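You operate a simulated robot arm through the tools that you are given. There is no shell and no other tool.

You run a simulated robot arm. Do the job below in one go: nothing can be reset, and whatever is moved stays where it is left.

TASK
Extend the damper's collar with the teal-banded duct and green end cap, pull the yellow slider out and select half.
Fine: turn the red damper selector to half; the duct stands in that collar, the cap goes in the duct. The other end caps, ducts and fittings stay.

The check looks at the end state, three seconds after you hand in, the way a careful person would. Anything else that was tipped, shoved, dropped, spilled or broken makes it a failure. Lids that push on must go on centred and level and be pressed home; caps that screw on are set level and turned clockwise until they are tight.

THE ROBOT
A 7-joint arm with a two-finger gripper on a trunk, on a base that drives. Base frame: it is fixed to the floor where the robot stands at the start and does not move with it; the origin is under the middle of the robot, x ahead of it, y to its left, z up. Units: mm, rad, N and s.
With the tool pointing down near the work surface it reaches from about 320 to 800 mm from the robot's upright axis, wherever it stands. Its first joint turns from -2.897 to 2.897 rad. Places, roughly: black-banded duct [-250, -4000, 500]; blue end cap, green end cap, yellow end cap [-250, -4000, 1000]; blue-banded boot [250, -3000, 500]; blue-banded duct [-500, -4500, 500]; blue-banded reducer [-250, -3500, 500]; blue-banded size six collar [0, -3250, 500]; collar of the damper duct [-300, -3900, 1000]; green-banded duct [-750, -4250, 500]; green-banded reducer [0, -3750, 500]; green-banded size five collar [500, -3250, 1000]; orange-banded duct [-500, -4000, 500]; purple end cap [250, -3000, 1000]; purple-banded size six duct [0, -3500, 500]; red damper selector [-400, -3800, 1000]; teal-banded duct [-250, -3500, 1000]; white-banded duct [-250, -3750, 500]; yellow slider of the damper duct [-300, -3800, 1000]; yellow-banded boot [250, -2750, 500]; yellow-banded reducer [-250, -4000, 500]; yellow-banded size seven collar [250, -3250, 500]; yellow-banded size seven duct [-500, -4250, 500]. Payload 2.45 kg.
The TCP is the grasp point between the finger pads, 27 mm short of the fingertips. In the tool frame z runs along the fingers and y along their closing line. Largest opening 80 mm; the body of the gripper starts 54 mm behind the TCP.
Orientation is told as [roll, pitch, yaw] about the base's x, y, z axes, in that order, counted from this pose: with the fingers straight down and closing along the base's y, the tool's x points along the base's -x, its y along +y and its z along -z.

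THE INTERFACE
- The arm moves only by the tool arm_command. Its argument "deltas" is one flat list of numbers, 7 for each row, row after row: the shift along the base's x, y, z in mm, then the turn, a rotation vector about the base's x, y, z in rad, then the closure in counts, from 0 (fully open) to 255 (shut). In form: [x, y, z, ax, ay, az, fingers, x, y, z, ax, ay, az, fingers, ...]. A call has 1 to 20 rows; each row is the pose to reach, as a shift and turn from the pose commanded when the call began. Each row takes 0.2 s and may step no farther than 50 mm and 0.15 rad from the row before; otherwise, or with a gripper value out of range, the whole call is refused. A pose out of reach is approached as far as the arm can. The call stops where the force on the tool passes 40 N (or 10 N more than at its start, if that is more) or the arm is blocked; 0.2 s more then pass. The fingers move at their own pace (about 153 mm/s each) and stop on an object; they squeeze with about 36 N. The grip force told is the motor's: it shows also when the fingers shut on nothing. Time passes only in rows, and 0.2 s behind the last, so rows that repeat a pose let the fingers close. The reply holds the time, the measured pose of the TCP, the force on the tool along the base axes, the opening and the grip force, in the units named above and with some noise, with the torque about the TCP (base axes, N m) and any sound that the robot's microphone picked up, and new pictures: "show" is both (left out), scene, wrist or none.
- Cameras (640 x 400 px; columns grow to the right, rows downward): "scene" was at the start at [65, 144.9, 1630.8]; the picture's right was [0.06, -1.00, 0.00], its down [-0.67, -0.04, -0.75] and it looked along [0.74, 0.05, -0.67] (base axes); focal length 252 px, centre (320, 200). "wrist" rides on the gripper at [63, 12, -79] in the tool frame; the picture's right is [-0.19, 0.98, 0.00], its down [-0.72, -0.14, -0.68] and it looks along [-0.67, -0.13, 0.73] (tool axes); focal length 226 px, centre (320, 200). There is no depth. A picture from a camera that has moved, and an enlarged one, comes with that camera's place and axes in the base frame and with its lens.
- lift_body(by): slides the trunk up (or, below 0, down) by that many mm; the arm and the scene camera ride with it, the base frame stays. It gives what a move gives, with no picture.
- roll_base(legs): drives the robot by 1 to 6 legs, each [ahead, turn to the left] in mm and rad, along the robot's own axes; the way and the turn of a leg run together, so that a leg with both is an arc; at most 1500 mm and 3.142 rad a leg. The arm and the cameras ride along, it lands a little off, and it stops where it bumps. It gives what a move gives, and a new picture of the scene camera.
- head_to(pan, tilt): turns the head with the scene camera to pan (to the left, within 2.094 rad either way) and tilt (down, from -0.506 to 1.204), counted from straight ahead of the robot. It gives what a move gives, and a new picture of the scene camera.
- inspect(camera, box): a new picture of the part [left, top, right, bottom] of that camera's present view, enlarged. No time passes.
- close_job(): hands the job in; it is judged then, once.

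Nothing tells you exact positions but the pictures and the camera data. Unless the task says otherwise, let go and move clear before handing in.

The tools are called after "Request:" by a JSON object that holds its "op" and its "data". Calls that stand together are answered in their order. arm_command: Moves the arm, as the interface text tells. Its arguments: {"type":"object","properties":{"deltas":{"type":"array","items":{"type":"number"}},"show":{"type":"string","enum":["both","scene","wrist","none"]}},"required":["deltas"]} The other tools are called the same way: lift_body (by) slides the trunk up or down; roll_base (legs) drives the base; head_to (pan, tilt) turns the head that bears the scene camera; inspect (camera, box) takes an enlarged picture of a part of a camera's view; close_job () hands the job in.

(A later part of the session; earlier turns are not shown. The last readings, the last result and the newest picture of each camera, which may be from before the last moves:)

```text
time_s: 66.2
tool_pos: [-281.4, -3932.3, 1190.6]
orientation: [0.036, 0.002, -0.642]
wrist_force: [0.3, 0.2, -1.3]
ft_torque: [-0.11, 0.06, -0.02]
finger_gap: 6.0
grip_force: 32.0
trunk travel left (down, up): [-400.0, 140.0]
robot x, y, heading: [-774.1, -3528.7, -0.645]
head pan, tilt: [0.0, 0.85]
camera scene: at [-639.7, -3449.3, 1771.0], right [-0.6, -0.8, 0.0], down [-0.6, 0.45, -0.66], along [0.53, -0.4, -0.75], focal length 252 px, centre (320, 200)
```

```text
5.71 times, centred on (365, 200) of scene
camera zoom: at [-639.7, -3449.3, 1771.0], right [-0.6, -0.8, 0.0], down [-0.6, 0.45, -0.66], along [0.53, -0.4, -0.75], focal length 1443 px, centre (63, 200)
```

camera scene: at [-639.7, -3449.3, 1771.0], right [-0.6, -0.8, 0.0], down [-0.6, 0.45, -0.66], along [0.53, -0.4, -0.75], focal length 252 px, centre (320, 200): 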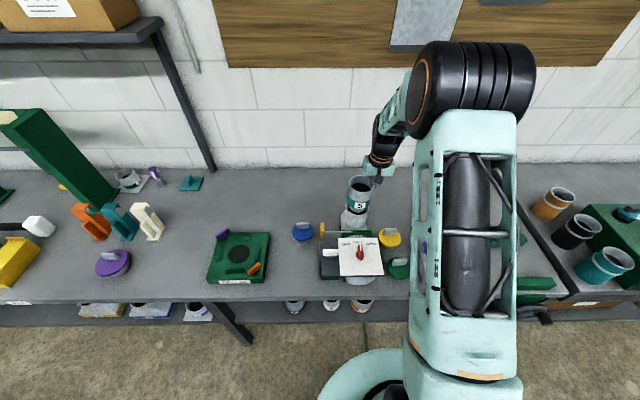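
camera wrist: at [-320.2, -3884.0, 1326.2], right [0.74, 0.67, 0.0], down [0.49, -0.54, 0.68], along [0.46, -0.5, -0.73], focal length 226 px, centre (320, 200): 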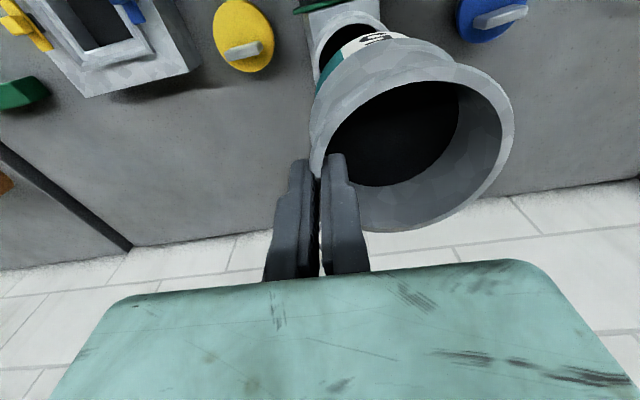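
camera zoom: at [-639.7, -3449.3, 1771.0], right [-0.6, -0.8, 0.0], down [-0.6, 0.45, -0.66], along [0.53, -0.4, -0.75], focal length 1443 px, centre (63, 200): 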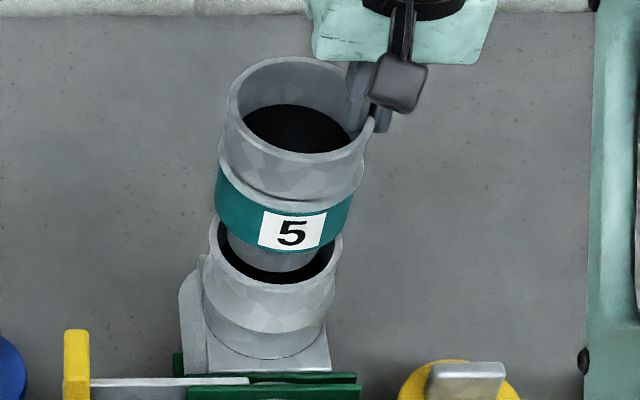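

The spigot has entered the mouth freely. Continuing down gently until it seats.

Request:
{"op": "arm_command", "data": {"deltas": [0, 0, -3, 0, 0, 0, 255, 0, 0, -6, 0, 0, 0, 255, 0, 0, -9, 0, 0, 0, 255, 0, 0, -12, 0, 0, 0, 255, 0, 0, -14, 0, 0, 0, 255], "show": "scene"}}

Request:
{"op": "inspect", "data": {"camera": "scene", "box": [335, 165, 395, 235]}}

```text
time_s: 67.4
tool_pos: [-281.2, -3934.1, 1176.4]
orientation: [0.036, 0.002, -0.643]
wrist_force: [0.4, -0.2, -1.5]
ft_torque: [-0.11, 0.05, -0.01]
finger_gap: 5.9
grip_force: 32.2
trunk travel left (down, up): [-400.0, 140.0]
robot x, y, heading: [-770.1, -3521.4, -0.641]
head pan, tilt: [0.0, 0.85]
camera scene: at [-639.7, -3449.3, 1771.0], right [-0.6, -0.8, 0.0], down [-0.6, 0.45, -0.66], along [0.53, -0.4, -0.75], focal length 252 px, centre (320, 200)
```

scene: 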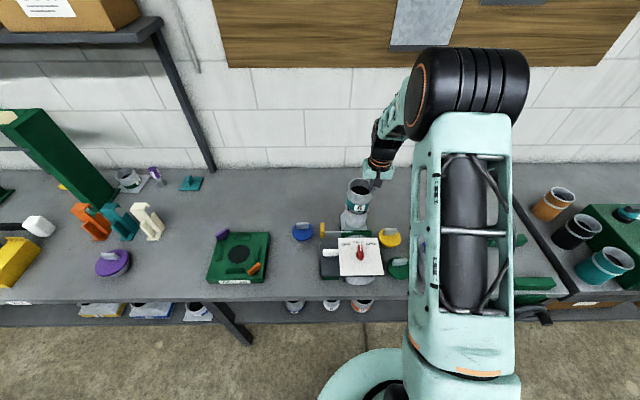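

```text
5.71 times, centred on (365, 200) of scene
camera zoom: at [-639.7, -3449.3, 1771.0], right [-0.6, -0.8, 0.0], down [-0.6, 0.45, -0.66], along [0.53, -0.4, -0.75], focal length 1443 px, centre (63, 200)
```

zoom: 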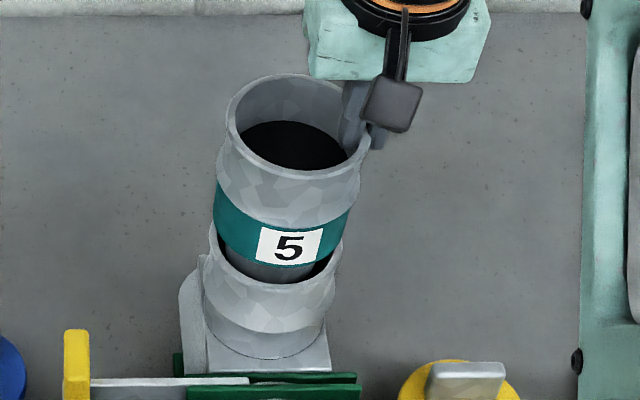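

No contact yet; the band's lower edge is approaching the collar rim. I'll continue in 2–3 mm steps.

Request:
{"op": "arm_command", "data": {"deltas": [0, 0, -2.5, 0, 0, 0, 255, 0, 0, -5, 0, 0, 0, 255, 0, 0, -7.5, 0, 0, 0, 255, 0, 0, -10, 0, 0, 0, 255, 0, 0, -12.5, 0, 0, 0, 255], "show": "scene"}}

Request:
{"op": "inspect", "data": {"camera": "scene", "box": [335, 165, 395, 235]}}

```text
time_s: 68.6
tool_pos: [-282.2, -3932.5, 1163.9]
orientation: [0.036, -0.001, -0.641]
wrist_force: [-0.1, -1.3, -2.1]
ft_torque: [-0.06, 0.08, 0.0]
finger_gap: 6.1
grip_force: 32.3
trunk travel left (down, up): [-400.0, 140.0]
robot x, y, heading: [-768.2, -3524.1, -0.643]
head pan, tilt: [0.0, 0.85]
camera scene: at [-639.6, -3449.4, 1771.0], right [-0.6, -0.8, 0.0], down [-0.6, 0.45, -0.66], along [0.53, -0.4, -0.75], focal length 252 px, centre (320, 200)
```

scene: 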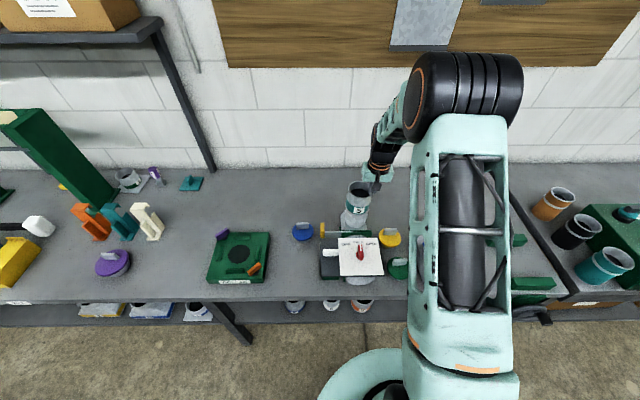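

```text
5.71 times, centred on (365, 200) of scene
camera zoom: at [-639.6, -3449.4, 1771.0], right [-0.6, -0.8, 0.0], down [-0.6, 0.45, -0.66], along [0.53, -0.4, -0.75], focal length 1443 px, centre (63, 200)
```

zoom: 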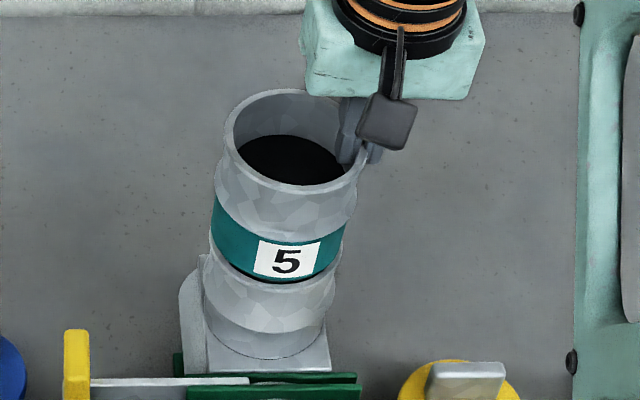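

Request:
{"op": "arm_command", "data": {"deltas": [0, 0, -1.5, 0, 0, 0, 255, 0, 0, -3, 0, 0, 0, 255, 0, 0, -4.5, 0, 0, 0, 255, 0, 0, -6, 0, 0, 0, 255, 0, 0, -7.5, 0, 0, 0, 255, 0, 0, -9, 0, 0, 0, 255, 0, 0, -10.5, 0, 0, 0, 255], "show": "scene"}}

Request:
{"op": "inspect", "data": {"camera": "scene", "box": [335, 165, 395, 235]}}

```text
time_s: 70.2
tool_pos: [-281.4, -3933.4, 1152.8]
orientation: [0.036, 0.002, -0.642]
wrist_force: [-0.3, -0.3, -1.4]
ft_torque: [-0.06, 0.07, -0.03]
finger_gap: 5.9
grip_force: 31.8
trunk travel left (down, up): [-400.0, 140.0]
robot x, y, heading: [-770.3, -3524.6, -0.642]
head pan, tilt: [0.0, 0.85]
camera scene: at [-639.6, -3449.3, 1771.0], right [-0.6, -0.8, 0.0], down [-0.6, 0.45, -0.66], along [0.53, -0.4, -0.75], focal length 252 px, centre (320, 200)
```

scene: 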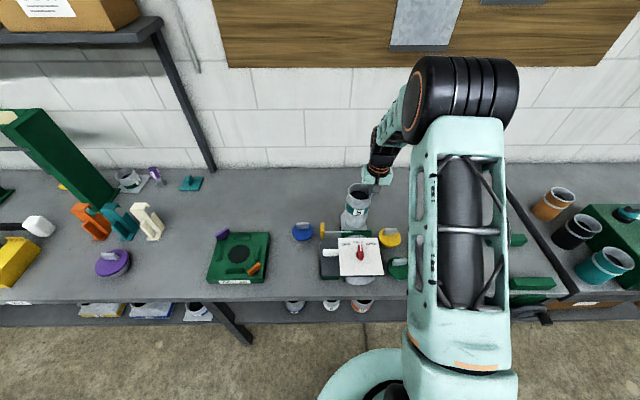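

```text
5.71 times, centred on (365, 200) of scene
camera zoom: at [-639.6, -3449.3, 1771.0], right [-0.6, -0.8, 0.0], down [-0.6, 0.45, -0.66], along [0.53, -0.4, -0.75], focal length 1443 px, centre (63, 200)
```

zoom: 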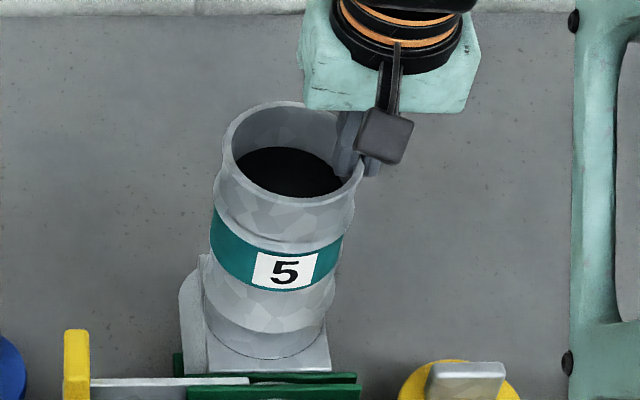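

Request:
{"op": "arm_command", "data": {"deltas": [0, 0, -1.5, 0, 0, 0, 255, 0, 0, -3, 0, 0, 0, 255, 0, 0, -4.5, 0, 0, 0, 255, 0, 0, -6, 0, 0, 0, 255, 0, 0, -7.5, 0, 0, 0, 255, 0, 0, -9, 0, 0, 0, 255, 0, 0, -10.5, 0, 0, 0, 255], "show": "scene"}}

Request:
{"op": "inspect", "data": {"camera": "scene", "box": [335, 165, 395, 235]}}

```text
time_s: 71.8
tool_pos: [-282.2, -3931.5, 1143.7]
orientation: [0.037, -0.002, -0.643]
wrist_force: [1.8, -2.7, 26.1]
ft_torque: [-0.13, -0.04, 0.0]
finger_gap: 6.1
grip_force: 31.3
trunk travel left (down, up): [-400.0, 140.0]
robot x, y, heading: [-773.5, -3526.7, -0.643]
head pan, tilt: [0.0, 0.85]
camera scene: at [-641.2, -3448.1, 1771.2], right [-0.6, -0.8, 0.0], down [-0.6, 0.45, -0.66], along [0.53, -0.4, -0.75], focal length 252 px, centre (320, 200)
```

scene: 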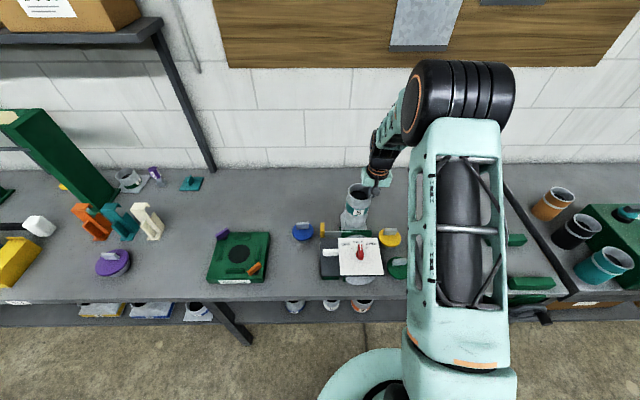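

```text
5.71 times, centred on (365, 200) of scene
camera zoom: at [-641.2, -3448.1, 1771.2], right [-0.6, -0.8, 0.0], down [-0.6, 0.45, -0.66], along [0.53, -0.4, -0.75], focal length 1443 px, centre (63, 200)
```

zoom: 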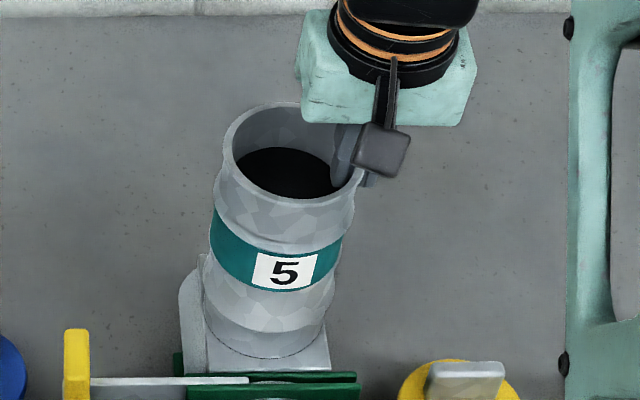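

Force rose to 26 N while the duct stayed put: it is seated, its band resting at the collar rim. I'll ease off, open the fingers and lift out.

Request:
{"op": "arm_command", "data": {"deltas": [0, 0, 2, 0, 0, 0, 255, 0, 0, 2, 0, 0, 0, 127, 0, 0, 2, 0, 0, 0, 127, 0, 0, 2, 0, 0, 0, 127, 0, 0, 25, 0, 0, 0, 127, 0, 0, 60, 0, 0, 0, 127, 0, 0, 100, 0, 0, 0, 127]}}

Request:
{"op": "inspect", "data": {"camera": "scene", "box": [335, 165, 395, 235]}}

Request:
{"op": "inspect", "data": {"camera": "wrist", "box": [240, 20, 480, 200]}}

```text
time_s: 73.4
tool_pos: [-281.9, -3932.2, 1245.0]
orientation: [0.037, 0.001, -0.641]
wrist_force: [-0.5, 0.1, 0.7]
ft_torque: [-0.01, 0.0, -0.01]
finger_gap: 40.2
grip_force: 0.0
trunk travel left (down, up): [-400.0, 140.0]
robot x, y, heading: [-772.7, -3530.4, -0.641]
head pan, tilt: [0.0, 0.85]
camera scene: at [-640.8, -3448.5, 1771.1], right [-0.6, -0.8, 0.0], down [-0.6, 0.45, -0.66], along [0.53, -0.4, -0.75], focal length 252 px, centre (320, 200)
camera wrist: at [-326.7, -3886.3, 1323.7], right [0.74, 0.67, 0.04], down [0.48, -0.56, 0.68], along [0.47, -0.48, -0.74], focal length 226 px, centre (320, 200)
```

scene: 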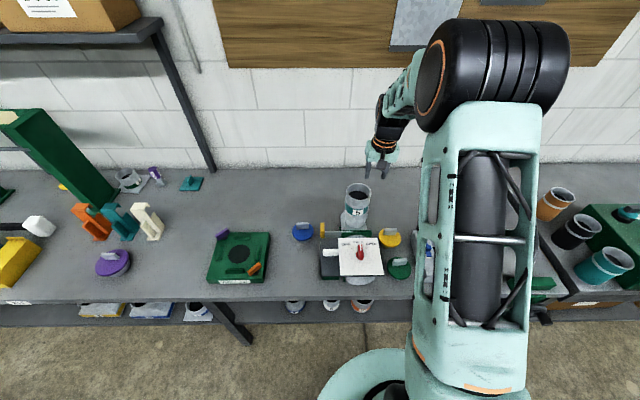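
wrist: 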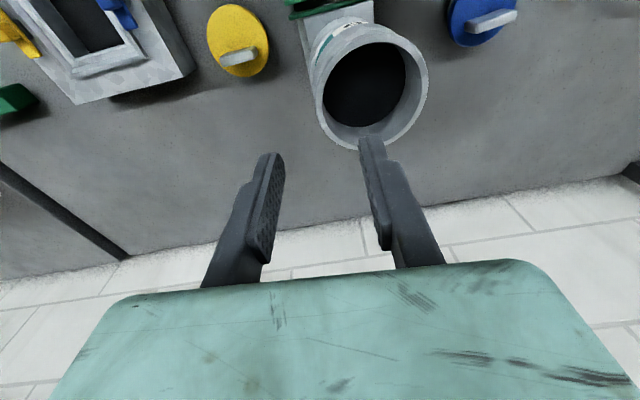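

```text
5.71 times, centred on (365, 200) of scene
camera zoom: at [-640.8, -3448.5, 1771.1], right [-0.6, -0.8, 0.0], down [-0.6, 0.45, -0.66], along [0.53, -0.4, -0.75], focal length 1443 px, centre (63, 200)
```

zoom: 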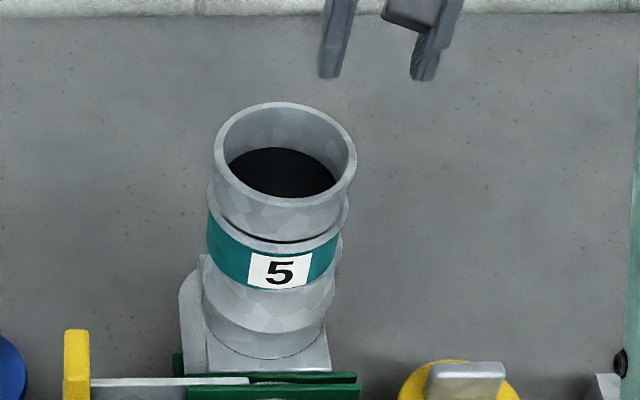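

```text
2.22 times, centred on (360, 110) of wrist
camera zoom: at [-326.7, -3886.3, 1323.7], right [0.74, 0.67, 0.04], down [0.48, -0.56, 0.68], along [0.47, -0.48, -0.74], focal length 502 px, centre (231, 400)
```

zoom: 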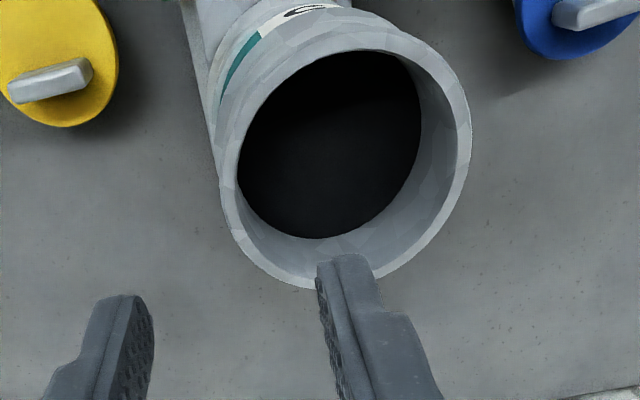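

The duct stands in the collar but leans slightly left. I'll level the hand, set the fingers ~72 mm apart straddling the rim's left and right edges, and press it evenly down.

Request:
{"op": "arm_command", "data": {"deltas": [12.9, 15.3, 0, -0.014, 0.0105, 0, 26, 25.8, 30.7, 0, -0.028, 0.021, 0, 26, 25.8, 30.7, -30, -0.028, 0.021, 0, 26, 25.8, 30.7, -48, -0.028, 0.021, 0, 26, 25.8, 30.7, -48, -0.028, 0.021, 0, 26]}}

Request:
{"op": "inspect", "data": {"camera": "scene", "box": [335, 155, 395, 225]}}

Request:
{"op": "inspect", "data": {"camera": "wrist", "box": [200, 60, 460, 260]}}

```text
time_s: 74.6
tool_pos: [-257.1, -3904.6, 1194.9]
orientation: [0.004, 0.001, -0.643]
wrist_force: [-0.2, 0.1, 0.1]
ft_torque: [-0.02, -0.02, -0.01]
finger_gap: 71.7
grip_force: 0.0
trunk travel left (down, up): [-400.0, 140.0]
robot x, y, heading: [-770.9, -3524.2, -0.646]
head pan, tilt: [0.0, 0.85]
camera scene: at [-640.0, -3449.2, 1771.1], right [-0.6, -0.8, 0.0], down [-0.6, 0.45, -0.66], along [0.53, -0.4, -0.75], focal length 252 px, centre (320, 200)
camera wrist: at [-299.2, -3855.5, 1273.7], right [0.74, 0.67, 0.0], down [0.49, -0.55, 0.68], along [0.46, -0.5, -0.73], focal length 226 px, centre (320, 200)
```

scene: 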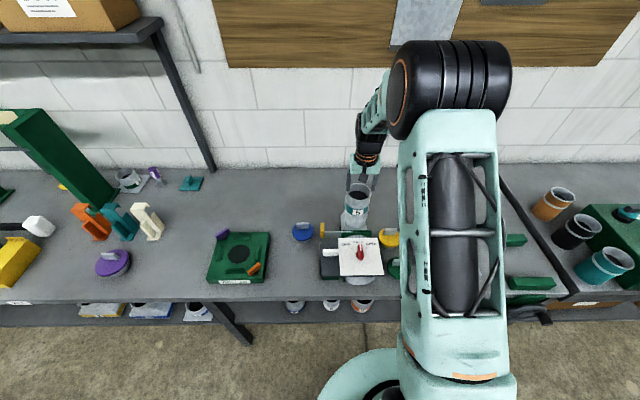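
wrist: 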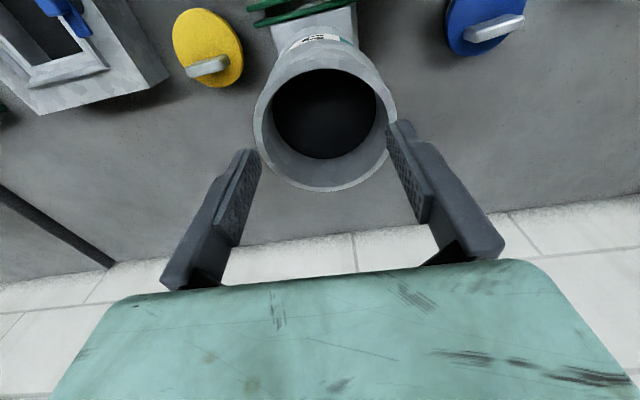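

```text
5.71 times, centred on (365, 190) of scene
camera zoom: at [-640.0, -3449.2, 1771.1], right [-0.6, -0.8, 0.0], down [-0.6, 0.45, -0.66], along [0.53, -0.4, -0.75], focal length 1443 px, centre (63, 257)
```

zoom: 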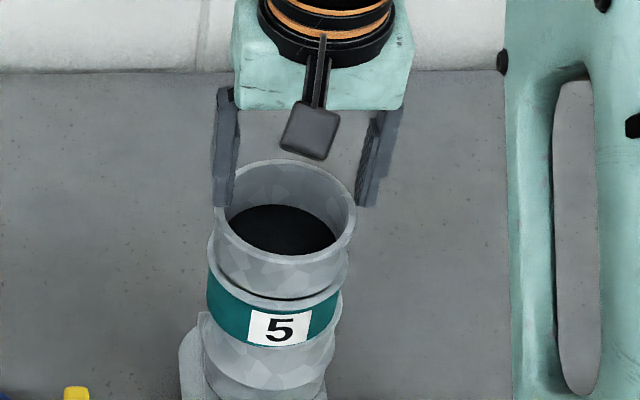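

```text
2.00 times, centred on (330, 160) of wrist
camera zoom: at [-299.2, -3855.5, 1273.7], right [0.74, 0.67, 0.0], down [0.49, -0.55, 0.68], along [0.46, -0.5, -0.73], focal length 452 px, centre (300, 280)
```

zoom: 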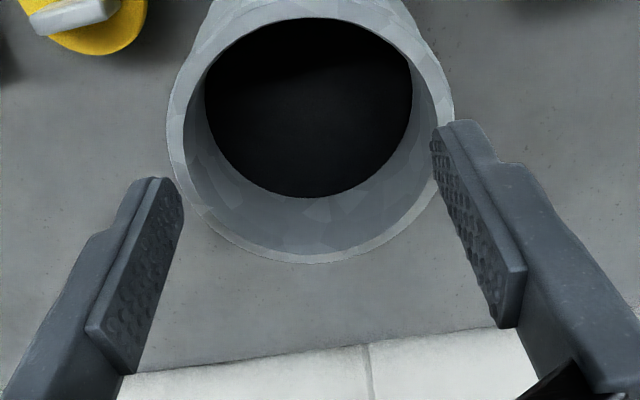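

The rim is about 3 mm left of the hand's centre. I'll correct that and press down gently with both fingertips on the rim.

Request:
{"op": "arm_command", "data": {"deltas": [1.8, 2.4, -4, 0, 0, 0, 26, 1.8, 2.4, -8, 0, 0, 0, 26, 1.8, 2.4, -11, 0, 0, 0, 26, 1.8, 2.4, -13, 0, 0, 0, 26, 1.8, 2.4, -15, 0, 0, 0, 26, 1.8, 2.4, -17, 0, 0, 0, 26]}}

Request:
{"op": "inspect", "data": {"camera": "scene", "box": [335, 155, 395, 225]}}

Request:
{"op": "inspect", "data": {"camera": "wrist", "box": [200, 60, 460, 260]}}

```text
time_s: 75.6
tool_pos: [-253.7, -3904.2, 1187.0]
orientation: [0.001, -0.009, -0.643]
wrist_force: [-2.1, 0.8, 15.6]
ft_torque: [-0.01, 0.26, -0.01]
finger_gap: 66.9
grip_force: 0.0
trunk travel left (down, up): [-400.0, 140.0]
robot x, y, heading: [-774.2, -3525.1, -0.64]
head pan, tilt: [0.0, 0.85]
stopped in row 5: the force on the tool passed its limit at 43 N (the readings are from after the stop); the commanded pose is now the measured one
camera scene: at [-640.5, -3448.2, 1771.0], right [-0.6, -0.8, 0.0], down [-0.6, 0.45, -0.66], along [0.53, -0.4, -0.75], focal length 252 px, centre (320, 200)
camera wrist: at [-296.0, -3854.4, 1265.4], right [0.74, 0.67, 0.0], down [0.48, -0.54, 0.69], along [0.46, -0.51, -0.72], focal length 226 px, centre (320, 200)
```

scene: 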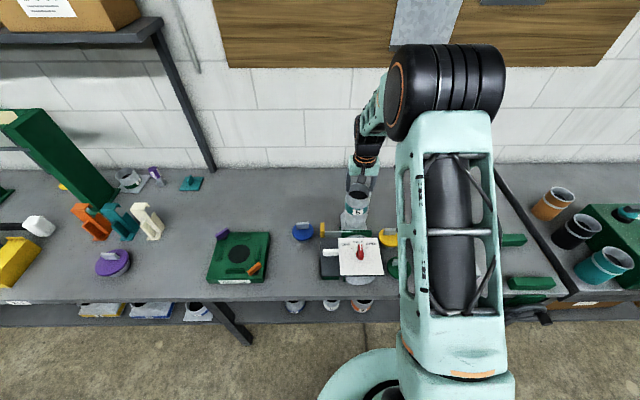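
wrist: 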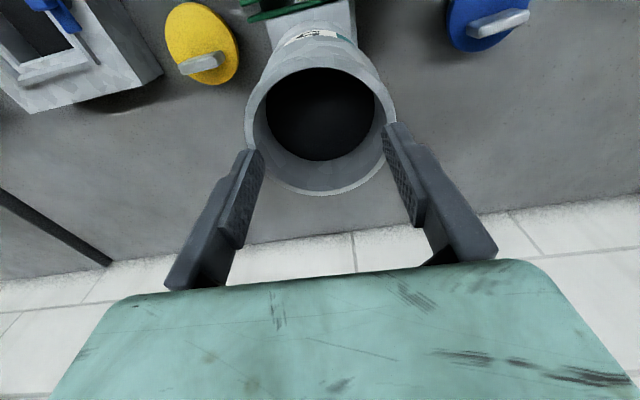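

```text
5.71 times, centred on (365, 190) of scene
camera zoom: at [-640.5, -3448.2, 1771.0], right [-0.6, -0.8, 0.0], down [-0.6, 0.45, -0.66], along [0.53, -0.4, -0.75], focal length 1443 px, centre (63, 257)
```

zoom: 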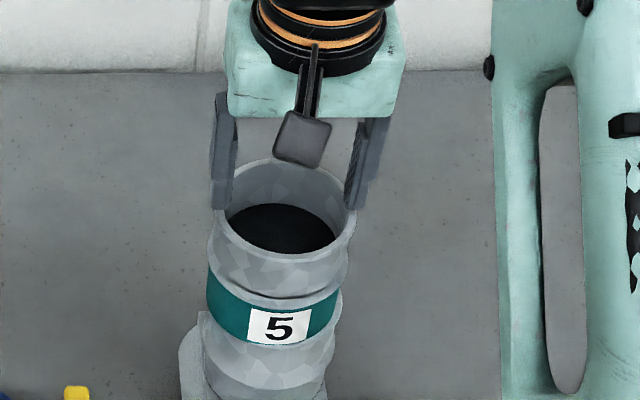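

```text
2.00 times, centred on (330, 160) of wrist
camera zoom: at [-296.0, -3854.4, 1265.4], right [0.74, 0.67, 0.0], down [0.48, -0.54, 0.69], along [0.46, -0.51, -0.72], focal length 452 px, centre (300, 280)
```

zoom: 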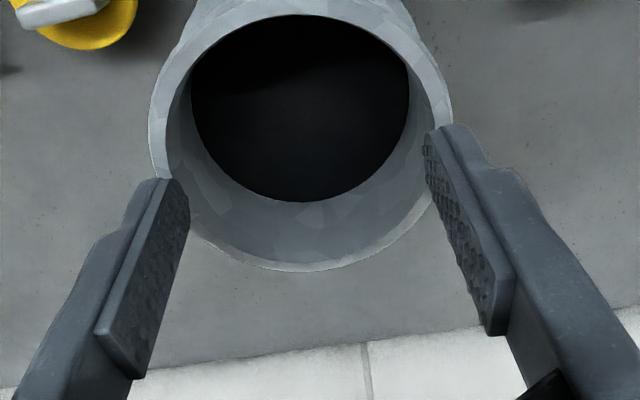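

Both fingertips met the rim and it did not move: the duct is at a hard stop. I'll lift off and inspect the seat for lean.

Request:
{"op": "arm_command", "data": {"deltas": [0, 0, 15, 0, 0.006, 0, 26, 0, 0, 50, 0, 0.009, 0, 26, 0, 0, 80, 0, 0.009, 0, 26], "show": "scene"}}

Request:
{"op": "inspect", "data": {"camera": "scene", "box": [330, 175, 390, 235]}}

Request:
{"op": "inspect", "data": {"camera": "wrist", "box": [240, 0, 400, 120]}}

```text
time_s: 76.4
tool_pos: [-253.3, -3903.0, 1263.3]
orientation: [-0.004, 0.001, -0.645]
wrist_force: [-0.2, -0.2, 0.5]
ft_torque: [-0.04, -0.02, -0.01]
finger_gap: 71.7
grip_force: 0.1
trunk travel left (down, up): [-400.0, 140.0]
robot x, y, heading: [-772.2, -3525.0, -0.641]
head pan, tilt: [0.0, 0.85]
camera scene: at [-640.4, -3448.7, 1771.1], right [-0.6, -0.8, 0.0], down [-0.6, 0.45, -0.66], along [0.53, -0.4, -0.75], focal length 252 px, centre (320, 200)
```

scene: 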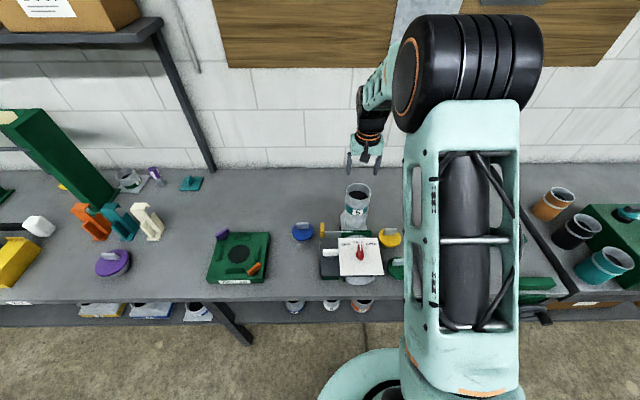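

```text
6.67 times, centred on (360, 205) of scene
camera zoom: at [-640.4, -3448.7, 1771.1], right [-0.6, -0.8, 0.0], down [-0.6, 0.45, -0.66], along [0.53, -0.4, -0.75], focal length 1683 px, centre (53, 167)
```

zoom: 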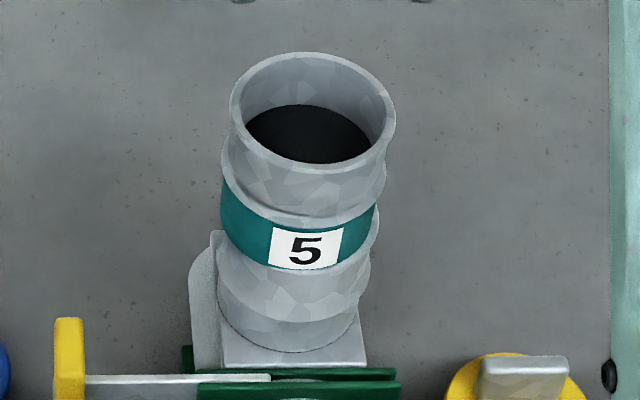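

```text
3.33 times, centred on (320, 60) of wrist
camera zoom: at [-295.0, -3853.7, 1342.7], right [0.74, 0.67, 0.0], down [0.49, -0.54, 0.68], along [0.45, -0.51, -0.73], focal length 754 px, centre (320, 667)
```

zoom: 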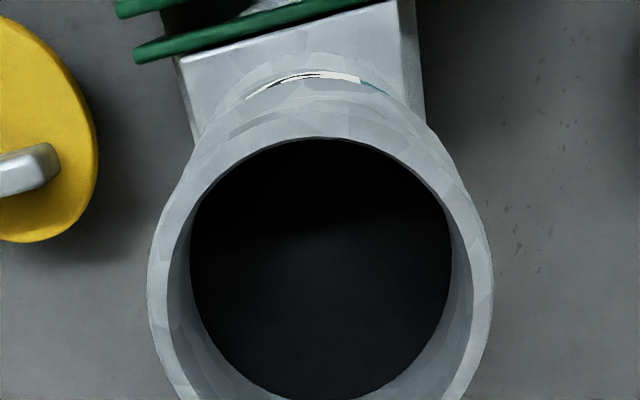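

I suspect a slight lean of the duct, so I'll pull the hand back, tilt it, and look at the duct from the front at a shallower angle.

Request:
{"op": "arm_command", "data": {"deltas": [-31.2, 23.4, 0, -0.05, -0.067, 0, 26, -62.5, 46.7, 0, -0.1, -0.133, 0, 26, -93.7, 70, -10, -0.15, -0.2, 0, 26, -125, 93.4, -40, -0.2, -0.267, 0, 26, -156, 116.8, -75, -0.25, -0.333, 0, 26, -187.4, 140.1, -113, -0.299, -0.4, 0, 26, -187.4, 140.1, -113, -0.299, -0.4, 0, 26], "show": "wrist"}}

Request:
{"op": "inspect", "data": {"camera": "wrist", "box": [220, 80, 420, 260]}}

```text
refused: row 5 steps farther than a row can; nothing moved
```

```text
2.22 times, centred on (320, 170) of wrist
camera zoom: at [-295.0, -3853.7, 1342.7], right [0.74, 0.67, 0.0], down [0.49, -0.54, 0.68], along [0.45, -0.51, -0.73], focal length 502 px, centre (320, 267)
```

zoom: 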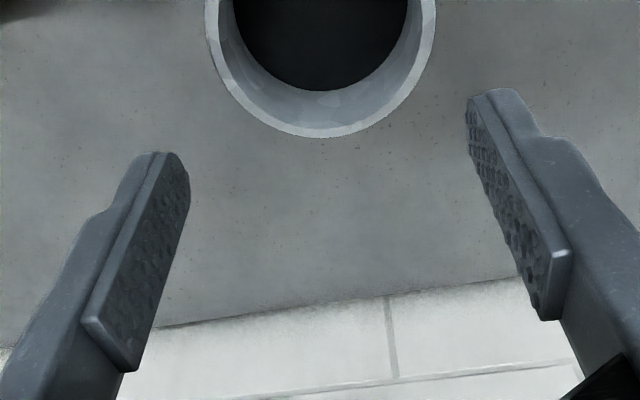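

The call was refused because one step was too long; I'll use shorter steps for the same move.

Request:
{"op": "arm_command", "data": {"deltas": [-28, 21, 0, -0.04, -0.053, 0, 26, -56, 42, 0, -0.08, -0.107, 0, 26, -84, 63, -5, -0.12, -0.16, 0, 26, -112, 84, -25, -0.16, -0.213, 0, 26, -137, 102.5, -50, -0.2, -0.267, 0, 26, -162, 121, -80, -0.25, -0.333, 0, 26, -187.4, 140.1, -113, -0.299, -0.4, 0, 26, -187.4, 140.1, -113, -0.299, -0.4, 0, 26], "show": "wrist"}}

Request:
{"op": "inspect", "data": {"camera": "wrist", "box": [220, 80, 420, 260]}}

```text
time_s: 78.2
tool_pos: [-427.4, -3773.2, 1148.8]
orientation: [-0.003, -0.5, -0.644]
wrist_force: [-0.2, 0.4, 0.2]
ft_torque: [-0.03, -0.03, 0.01]
finger_gap: 71.8
grip_force: 0.0
out of reach, approached as far as the arm can: row 7, 8
trunk travel left (down, up): [-400.0, 140.0]
robot x, y, heading: [-772.3, -3528.4, -0.642]
head pan, tilt: [0.0, 0.85]
camera wrist: at [-494.5, -3706.6, 1187.9], right [0.73, 0.68, 0.09], down [0.16, -0.29, 0.94], along [0.67, -0.67, -0.32], focal length 226 px, centre (320, 200)
```

wrist: 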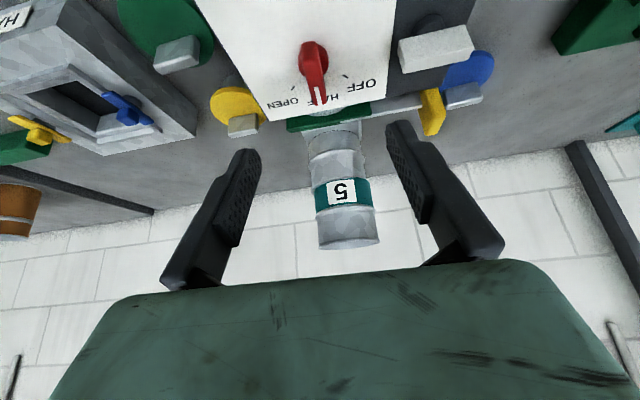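

```text
2.22 times, centred on (320, 170) of wrist
camera zoom: at [-494.5, -3706.6, 1187.9], right [0.73, 0.68, 0.09], down [0.16, -0.29, 0.94], along [0.67, -0.67, -0.32], focal length 502 px, centre (320, 267)
```

zoom: 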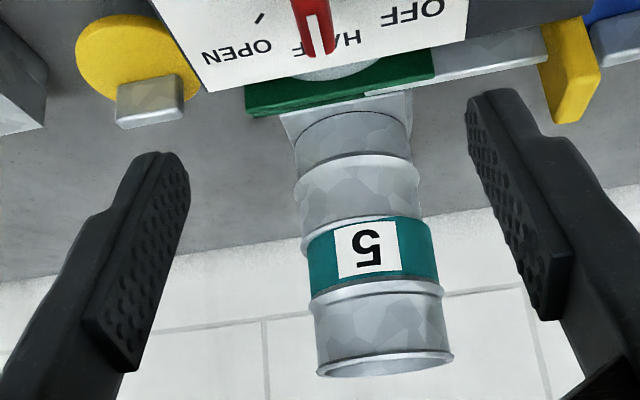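

This front view shows the duct stacked on the collar with maybe a 2° lean to the left. I'll zoom in on the joint.

Request:
{"op": "inspect", "data": {"camera": "wrist", "box": [300, 140, 390, 200]}}

Request:
{"op": "inspect", "data": {"camera": "wrist", "box": [300, 190, 400, 255]}}

Request:
{"op": "inspect", "data": {"camera": "scene", "box": [330, 175, 410, 285]}}

```text
6.67 times, centred on (345, 170) of wrist
camera zoom: at [-494.5, -3706.6, 1187.9], right [0.73, 0.68, 0.09], down [0.16, -0.29, 0.94], along [0.67, -0.67, -0.32], focal length 1507 px, centre (153, 400)
```

zoom: 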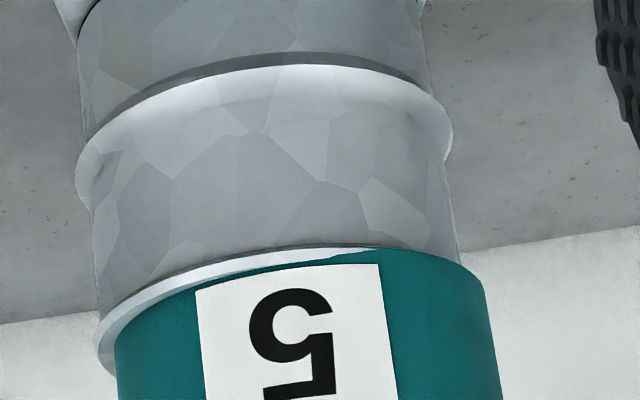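

```text
6.15 times, centred on (350, 222) of wrist
camera zoom: at [-494.5, -3706.6, 1187.9], right [0.73, 0.68, 0.09], down [0.16, -0.29, 0.94], along [0.67, -0.67, -0.32], focal length 1391 px, centre (135, 62)
```

zoom: 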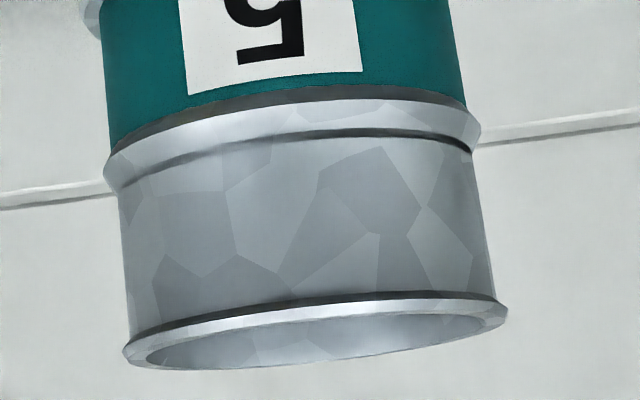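

```text
3.64 times, centred on (370, 230) of scene
camera zoom: at [-641.3, -3448.2, 1771.2], right [-0.6, -0.8, 0.0], down [-0.6, 0.45, -0.66], along [0.53, -0.4, -0.75], focal length 918 px, centre (138, 91)
```

zoom: 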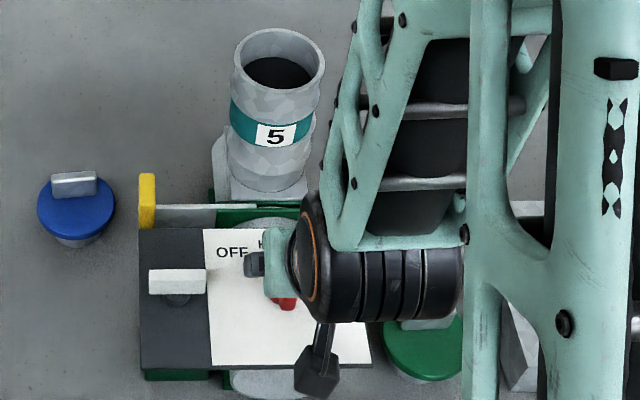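

The zoom shows the duct is upright and level, its band on the collar rim, but sitting about 4 mm left of the collar's centre (the spigot is a loose fit). I'll bring the closed fingers alongside its left side to nudge it to centre.

Request:
{"op": "arm_command", "data": {"deltas": [18.4, 4.5, 10, 0.06, 0.08, 0, 255, 36.7, 9, 20, 0.12, 0.16, 0, 255, 55.1, 13.6, 30, 0.18, 0.24, 0, 255, 73.4, 18.1, 40, 0.24, 0.32, 0, 255, 91.8, 22.6, 50, 0.299, 0.4, 0, 255, 122.4, -0.3, 50, 0.299, 0.4, 0, 255, 153, -23.2, 50, 0.299, 0.4, 0, 255, 183.6, -46.1, 50, 0.299, 0.4, 0, 255, 214.3, -69, 50, 0.299, 0.4, 0, 255, 214.3, -69, 30, 0.299, 0.4, 0, 255, 214.3, -69, 30, 0.299, 0.4, 0, 255]}}

Request:
{"op": "inspect", "data": {"camera": "scene", "box": [320, 165, 400, 235]}}

Request:
{"op": "inspect", "data": {"camera": "wrist", "box": [180, 60, 400, 200]}}

```text
time_s: 80.6
tool_pos: [-212.8, -3842.1, 1179.2]
orientation: [-0.005, 0.0, -0.645]
wrist_force: [0.0, 0.2, 0.8]
ft_torque: [-0.01, 0.0, 0.0]
finger_gap: 0.2
grip_force: 30.1
trunk travel left (down, up): [-400.0, 140.0]
robot x, y, heading: [-772.9, -3527.8, -0.643]
head pan, tilt: [0.0, 0.85]
camera scene: at [-639.6, -3449.2, 1771.0], right [-0.6, -0.8, 0.0], down [-0.6, 0.45, -0.66], along [0.53, -0.4, -0.75], focal length 252 px, centre (320, 200)
camera wrist: at [-254.6, -3792.9, 1257.7], right [0.74, 0.67, 0.0], down [0.49, -0.54, 0.68], along [0.45, -0.51, -0.73], focal length 226 px, centre (320, 200)
```

scene: 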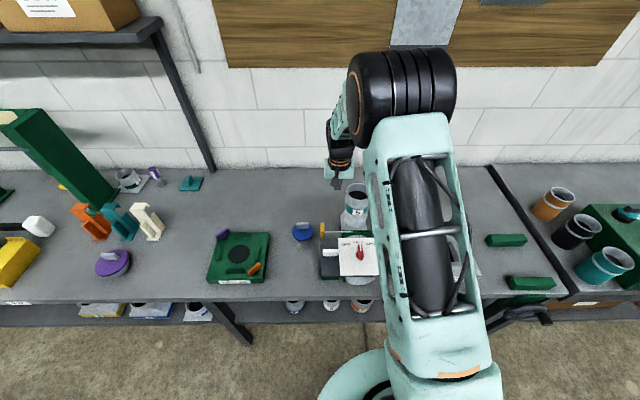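
wrist: 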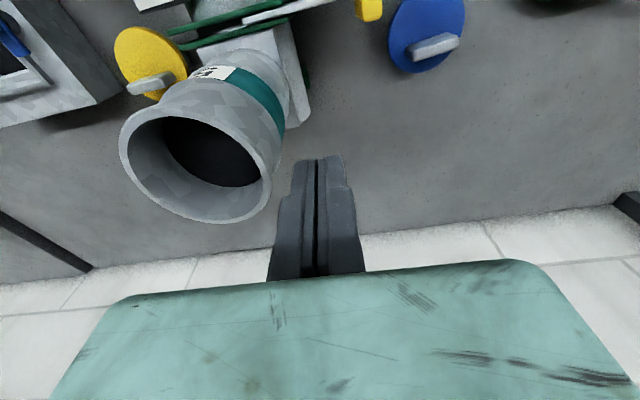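

```text
5.71 times, centred on (360, 200) of scene
camera zoom: at [-639.6, -3449.2, 1771.0], right [-0.6, -0.8, 0.0], down [-0.6, 0.45, -0.66], along [0.53, -0.4, -0.75], focal length 1443 px, centre (91, 200)
```

zoom: 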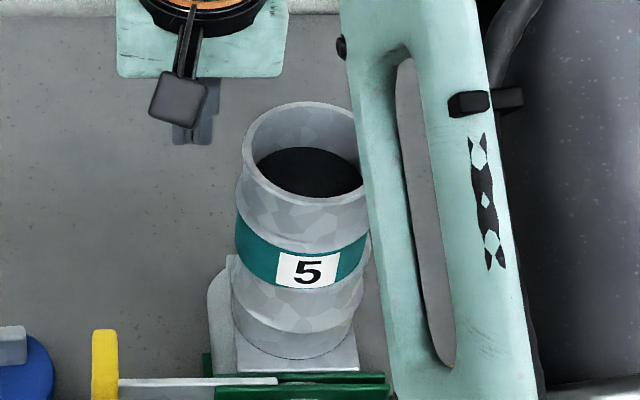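

```text
2.86 times, centred on (290, 130) of wrist
camera zoom: at [-254.6, -3792.9, 1257.7], right [0.74, 0.67, 0.0], down [0.49, -0.54, 0.68], along [0.45, -0.51, -0.73], focal length 646 px, centre (406, 400)
```

zoom: 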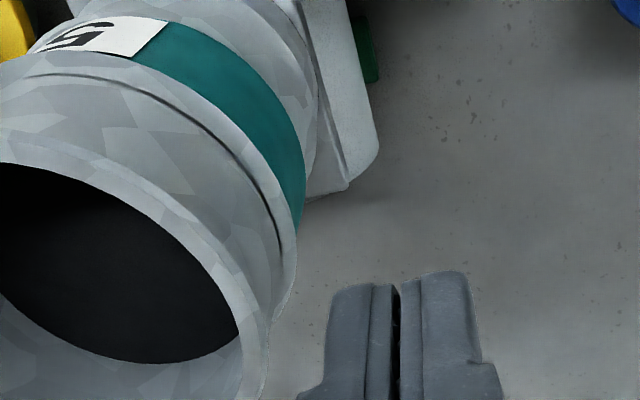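

Request:
{"op": "arm_command", "data": {"deltas": [0, 0, -25, 0, 0, 0, 255, 0, 0, -48, 0, 0, 0, 255, -3.3, -4.4, -48, 0, 0, 0, 255, -6, -8, -48, 0, 0, 0, 255, -6, -8, -48, 0, 0, 0, 255]}}

Request:
{"op": "inspect", "data": {"camera": "scene", "box": [320, 165, 400, 235]}}

Request:
{"op": "inspect", "data": {"camera": "wrist", "box": [180, 60, 400, 200]}}

```text
time_s: 81.8
tool_pos: [-220.1, -3850.4, 1132.1]
orientation: [-0.004, -0.002, -0.643]
wrist_force: [-1.1, -0.2, 1.1]
ft_torque: [-0.02, -0.01, -0.02]
finger_gap: 0.0
grip_force: 29.3
trunk travel left (down, up): [-400.0, 140.0]
robot x, y, heading: [-774.8, -3526.3, -0.64]
head pan, tilt: [0.0, 0.85]
camera scene: at [-639.7, -3449.2, 1771.0], right [-0.6, -0.8, 0.0], down [-0.6, 0.45, -0.66], along [0.53, -0.4, -0.75], focal length 252 px, centre (320, 200)
camera wrist: at [-261.3, -3801.4, 1210.8], right [0.74, 0.67, 0.0], down [0.49, -0.54, 0.68], along [0.45, -0.51, -0.73], focal length 226 px, centre (320, 200)
```

scene: 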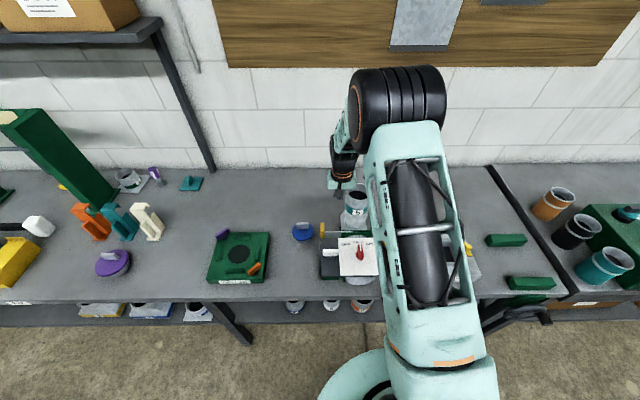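
wrist: 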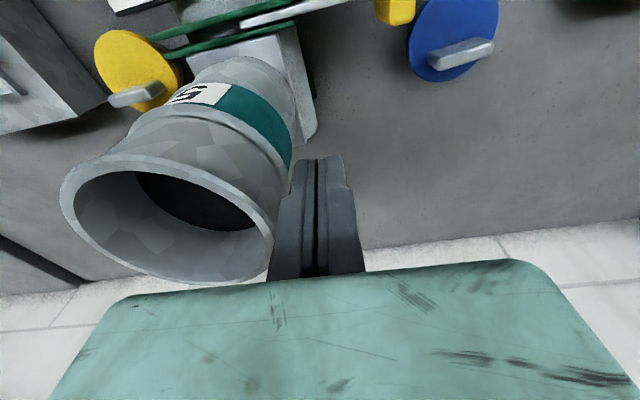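

```text
5.71 times, centred on (360, 200) of scene
camera zoom: at [-639.7, -3449.2, 1771.0], right [-0.6, -0.8, 0.0], down [-0.6, 0.45, -0.66], along [0.53, -0.4, -0.75], focal length 1443 px, centre (91, 200)
```

zoom: 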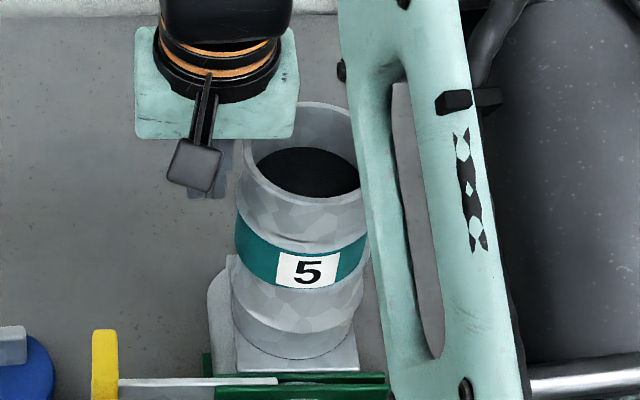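

```text
2.86 times, centred on (290, 130) of wrist
camera zoom: at [-261.3, -3801.4, 1210.8], right [0.74, 0.67, 0.0], down [0.49, -0.54, 0.68], along [0.45, -0.51, -0.73], focal length 646 px, centre (406, 400)
```

zoom: 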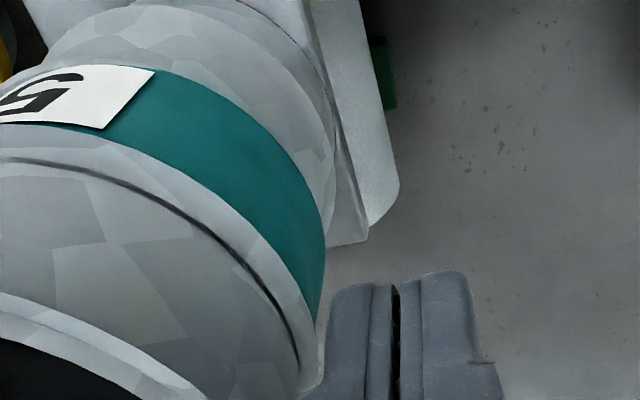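

The fingers are about to touch the duct's left shoulder. I'll push right by a few millimetres, slowly.

Request:
{"op": "arm_command", "data": {"deltas": [-0.6, -0.8, 0, 0, 0, 0, 255, -1.2, -1.6, 0, 0, 0, 0, 255, -1.8, -2.4, 0, 0, 0, 0, 255, -2.4, -3.2, 0, 0, 0, 0, 255, -3, -4, 0, 0, 0, 0, 255], "show": "wrist"}}

Request:
{"op": "inspect", "data": {"camera": "scene", "box": [320, 165, 400, 235]}}

Request:
{"op": "inspect", "data": {"camera": "wrist", "box": [180, 60, 400, 200]}}

```text
time_s: 83.0
tool_pos: [-221.8, -3853.7, 1131.8]
orientation: [-0.005, 0.001, -0.644]
wrist_force: [0.1, 0.0, -0.6]
ft_torque: [0.01, 0.01, 0.07]
finger_gap: 0.0
grip_force: 30.3
trunk travel left (down, up): [-400.0, 140.0]
robot x, y, heading: [-771.2, -3526.6, -0.646]
head pan, tilt: [0.0, 0.85]
camera wrist: at [-263.8, -3805.7, 1210.6], right [0.74, 0.67, 0.0], down [0.49, -0.54, 0.68], along [0.45, -0.51, -0.73], focal length 226 px, centre (320, 200)
```

wrist: 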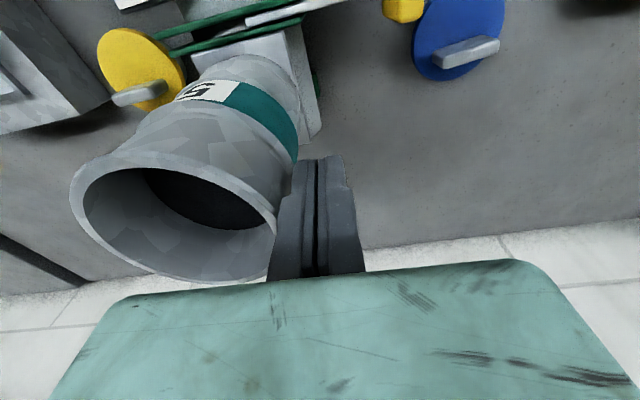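

```text
5.71 times, centred on (360, 200) of scene
camera zoom: at [-639.7, -3449.3, 1771.0], right [-0.6, -0.8, 0.0], down [-0.6, 0.45, -0.66], along [0.53, -0.4, -0.75], focal length 1443 px, centre (91, 200)
```

zoom: 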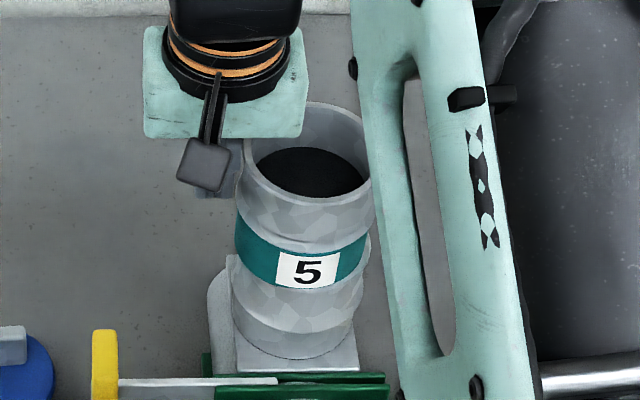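

```text
2.86 times, centred on (290, 130) of wrist
camera zoom: at [-263.8, -3805.7, 1210.6], right [0.74, 0.67, 0.0], down [0.49, -0.54, 0.68], along [0.45, -0.51, -0.73], focal length 646 px, centre (406, 400)
```

zoom: 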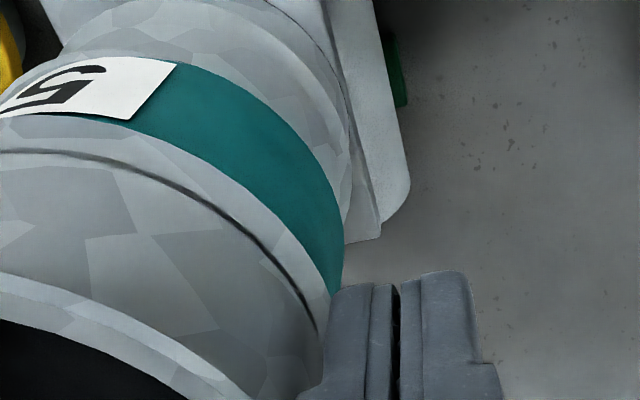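

Request:
{"op": "arm_command", "data": {"deltas": [-0.6, -0.8, 0, 0, 0, 0, 255, -1.2, -1.6, 0, 0, 0, 0, 255, -1.8, -2.4, 0, 0, 0, 0, 255, -2.4, -3.2, 0, 0, 0, 0, 255, -2.4, -3.2, 0, 0, 0, 0, 255], "show": "wrist"}}

Request:
{"op": "inspect", "data": {"camera": "scene", "box": [320, 165, 400, 235]}}

Request:
{"op": "inspect", "data": {"camera": "wrist", "box": [180, 60, 400, 200]}}

```text
time_s: 84.2
tool_pos: [-224.2, -3857.6, 1131.8]
orientation: [-0.005, 0.0, -0.645]
wrist_force: [0.6, 0.5, -0.3]
ft_torque: [0.0, -0.01, 0.01]
finger_gap: 0.0
grip_force: 29.6
trunk travel left (down, up): [-400.0, 140.0]
robot x, y, heading: [-773.8, -3524.1, -0.639]
head pan, tilt: [0.0, 0.85]
camera wrist: at [-266.5, -3808.5, 1211.5], right [0.74, 0.67, 0.0], down [0.49, -0.54, 0.68], along [0.45, -0.51, -0.73], focal length 226 px, centre (320, 200)
```

wrist: 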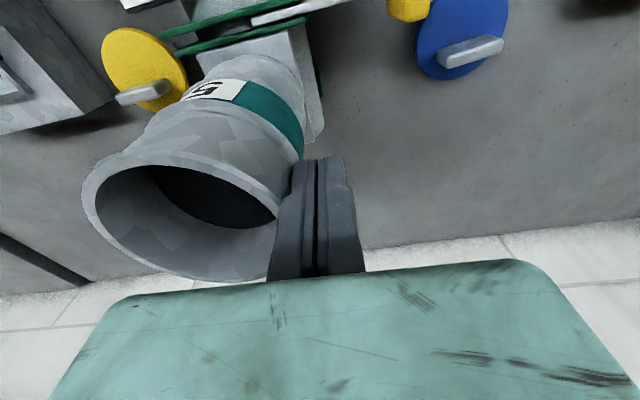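

```text
5.71 times, centred on (360, 200) of scene
camera zoom: at [-639.7, -3449.2, 1771.0], right [-0.6, -0.8, 0.0], down [-0.6, 0.45, -0.66], along [0.53, -0.4, -0.75], focal length 1443 px, centre (91, 200)
```

zoom: 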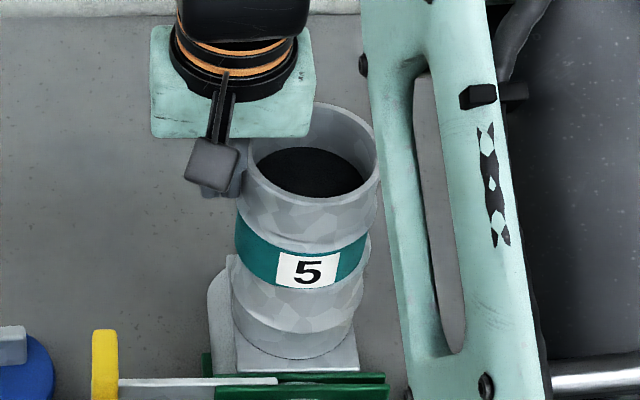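

```text
2.86 times, centred on (290, 130) of wrist
camera zoom: at [-266.5, -3808.5, 1211.5], right [0.74, 0.67, 0.0], down [0.49, -0.54, 0.68], along [0.45, -0.51, -0.73], focal length 646 px, centre (406, 400)
```

zoom: 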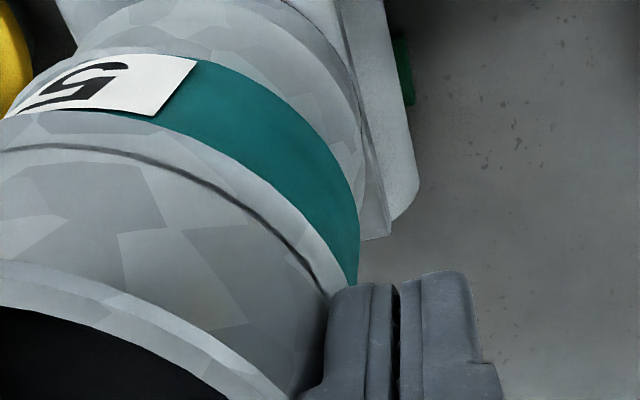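

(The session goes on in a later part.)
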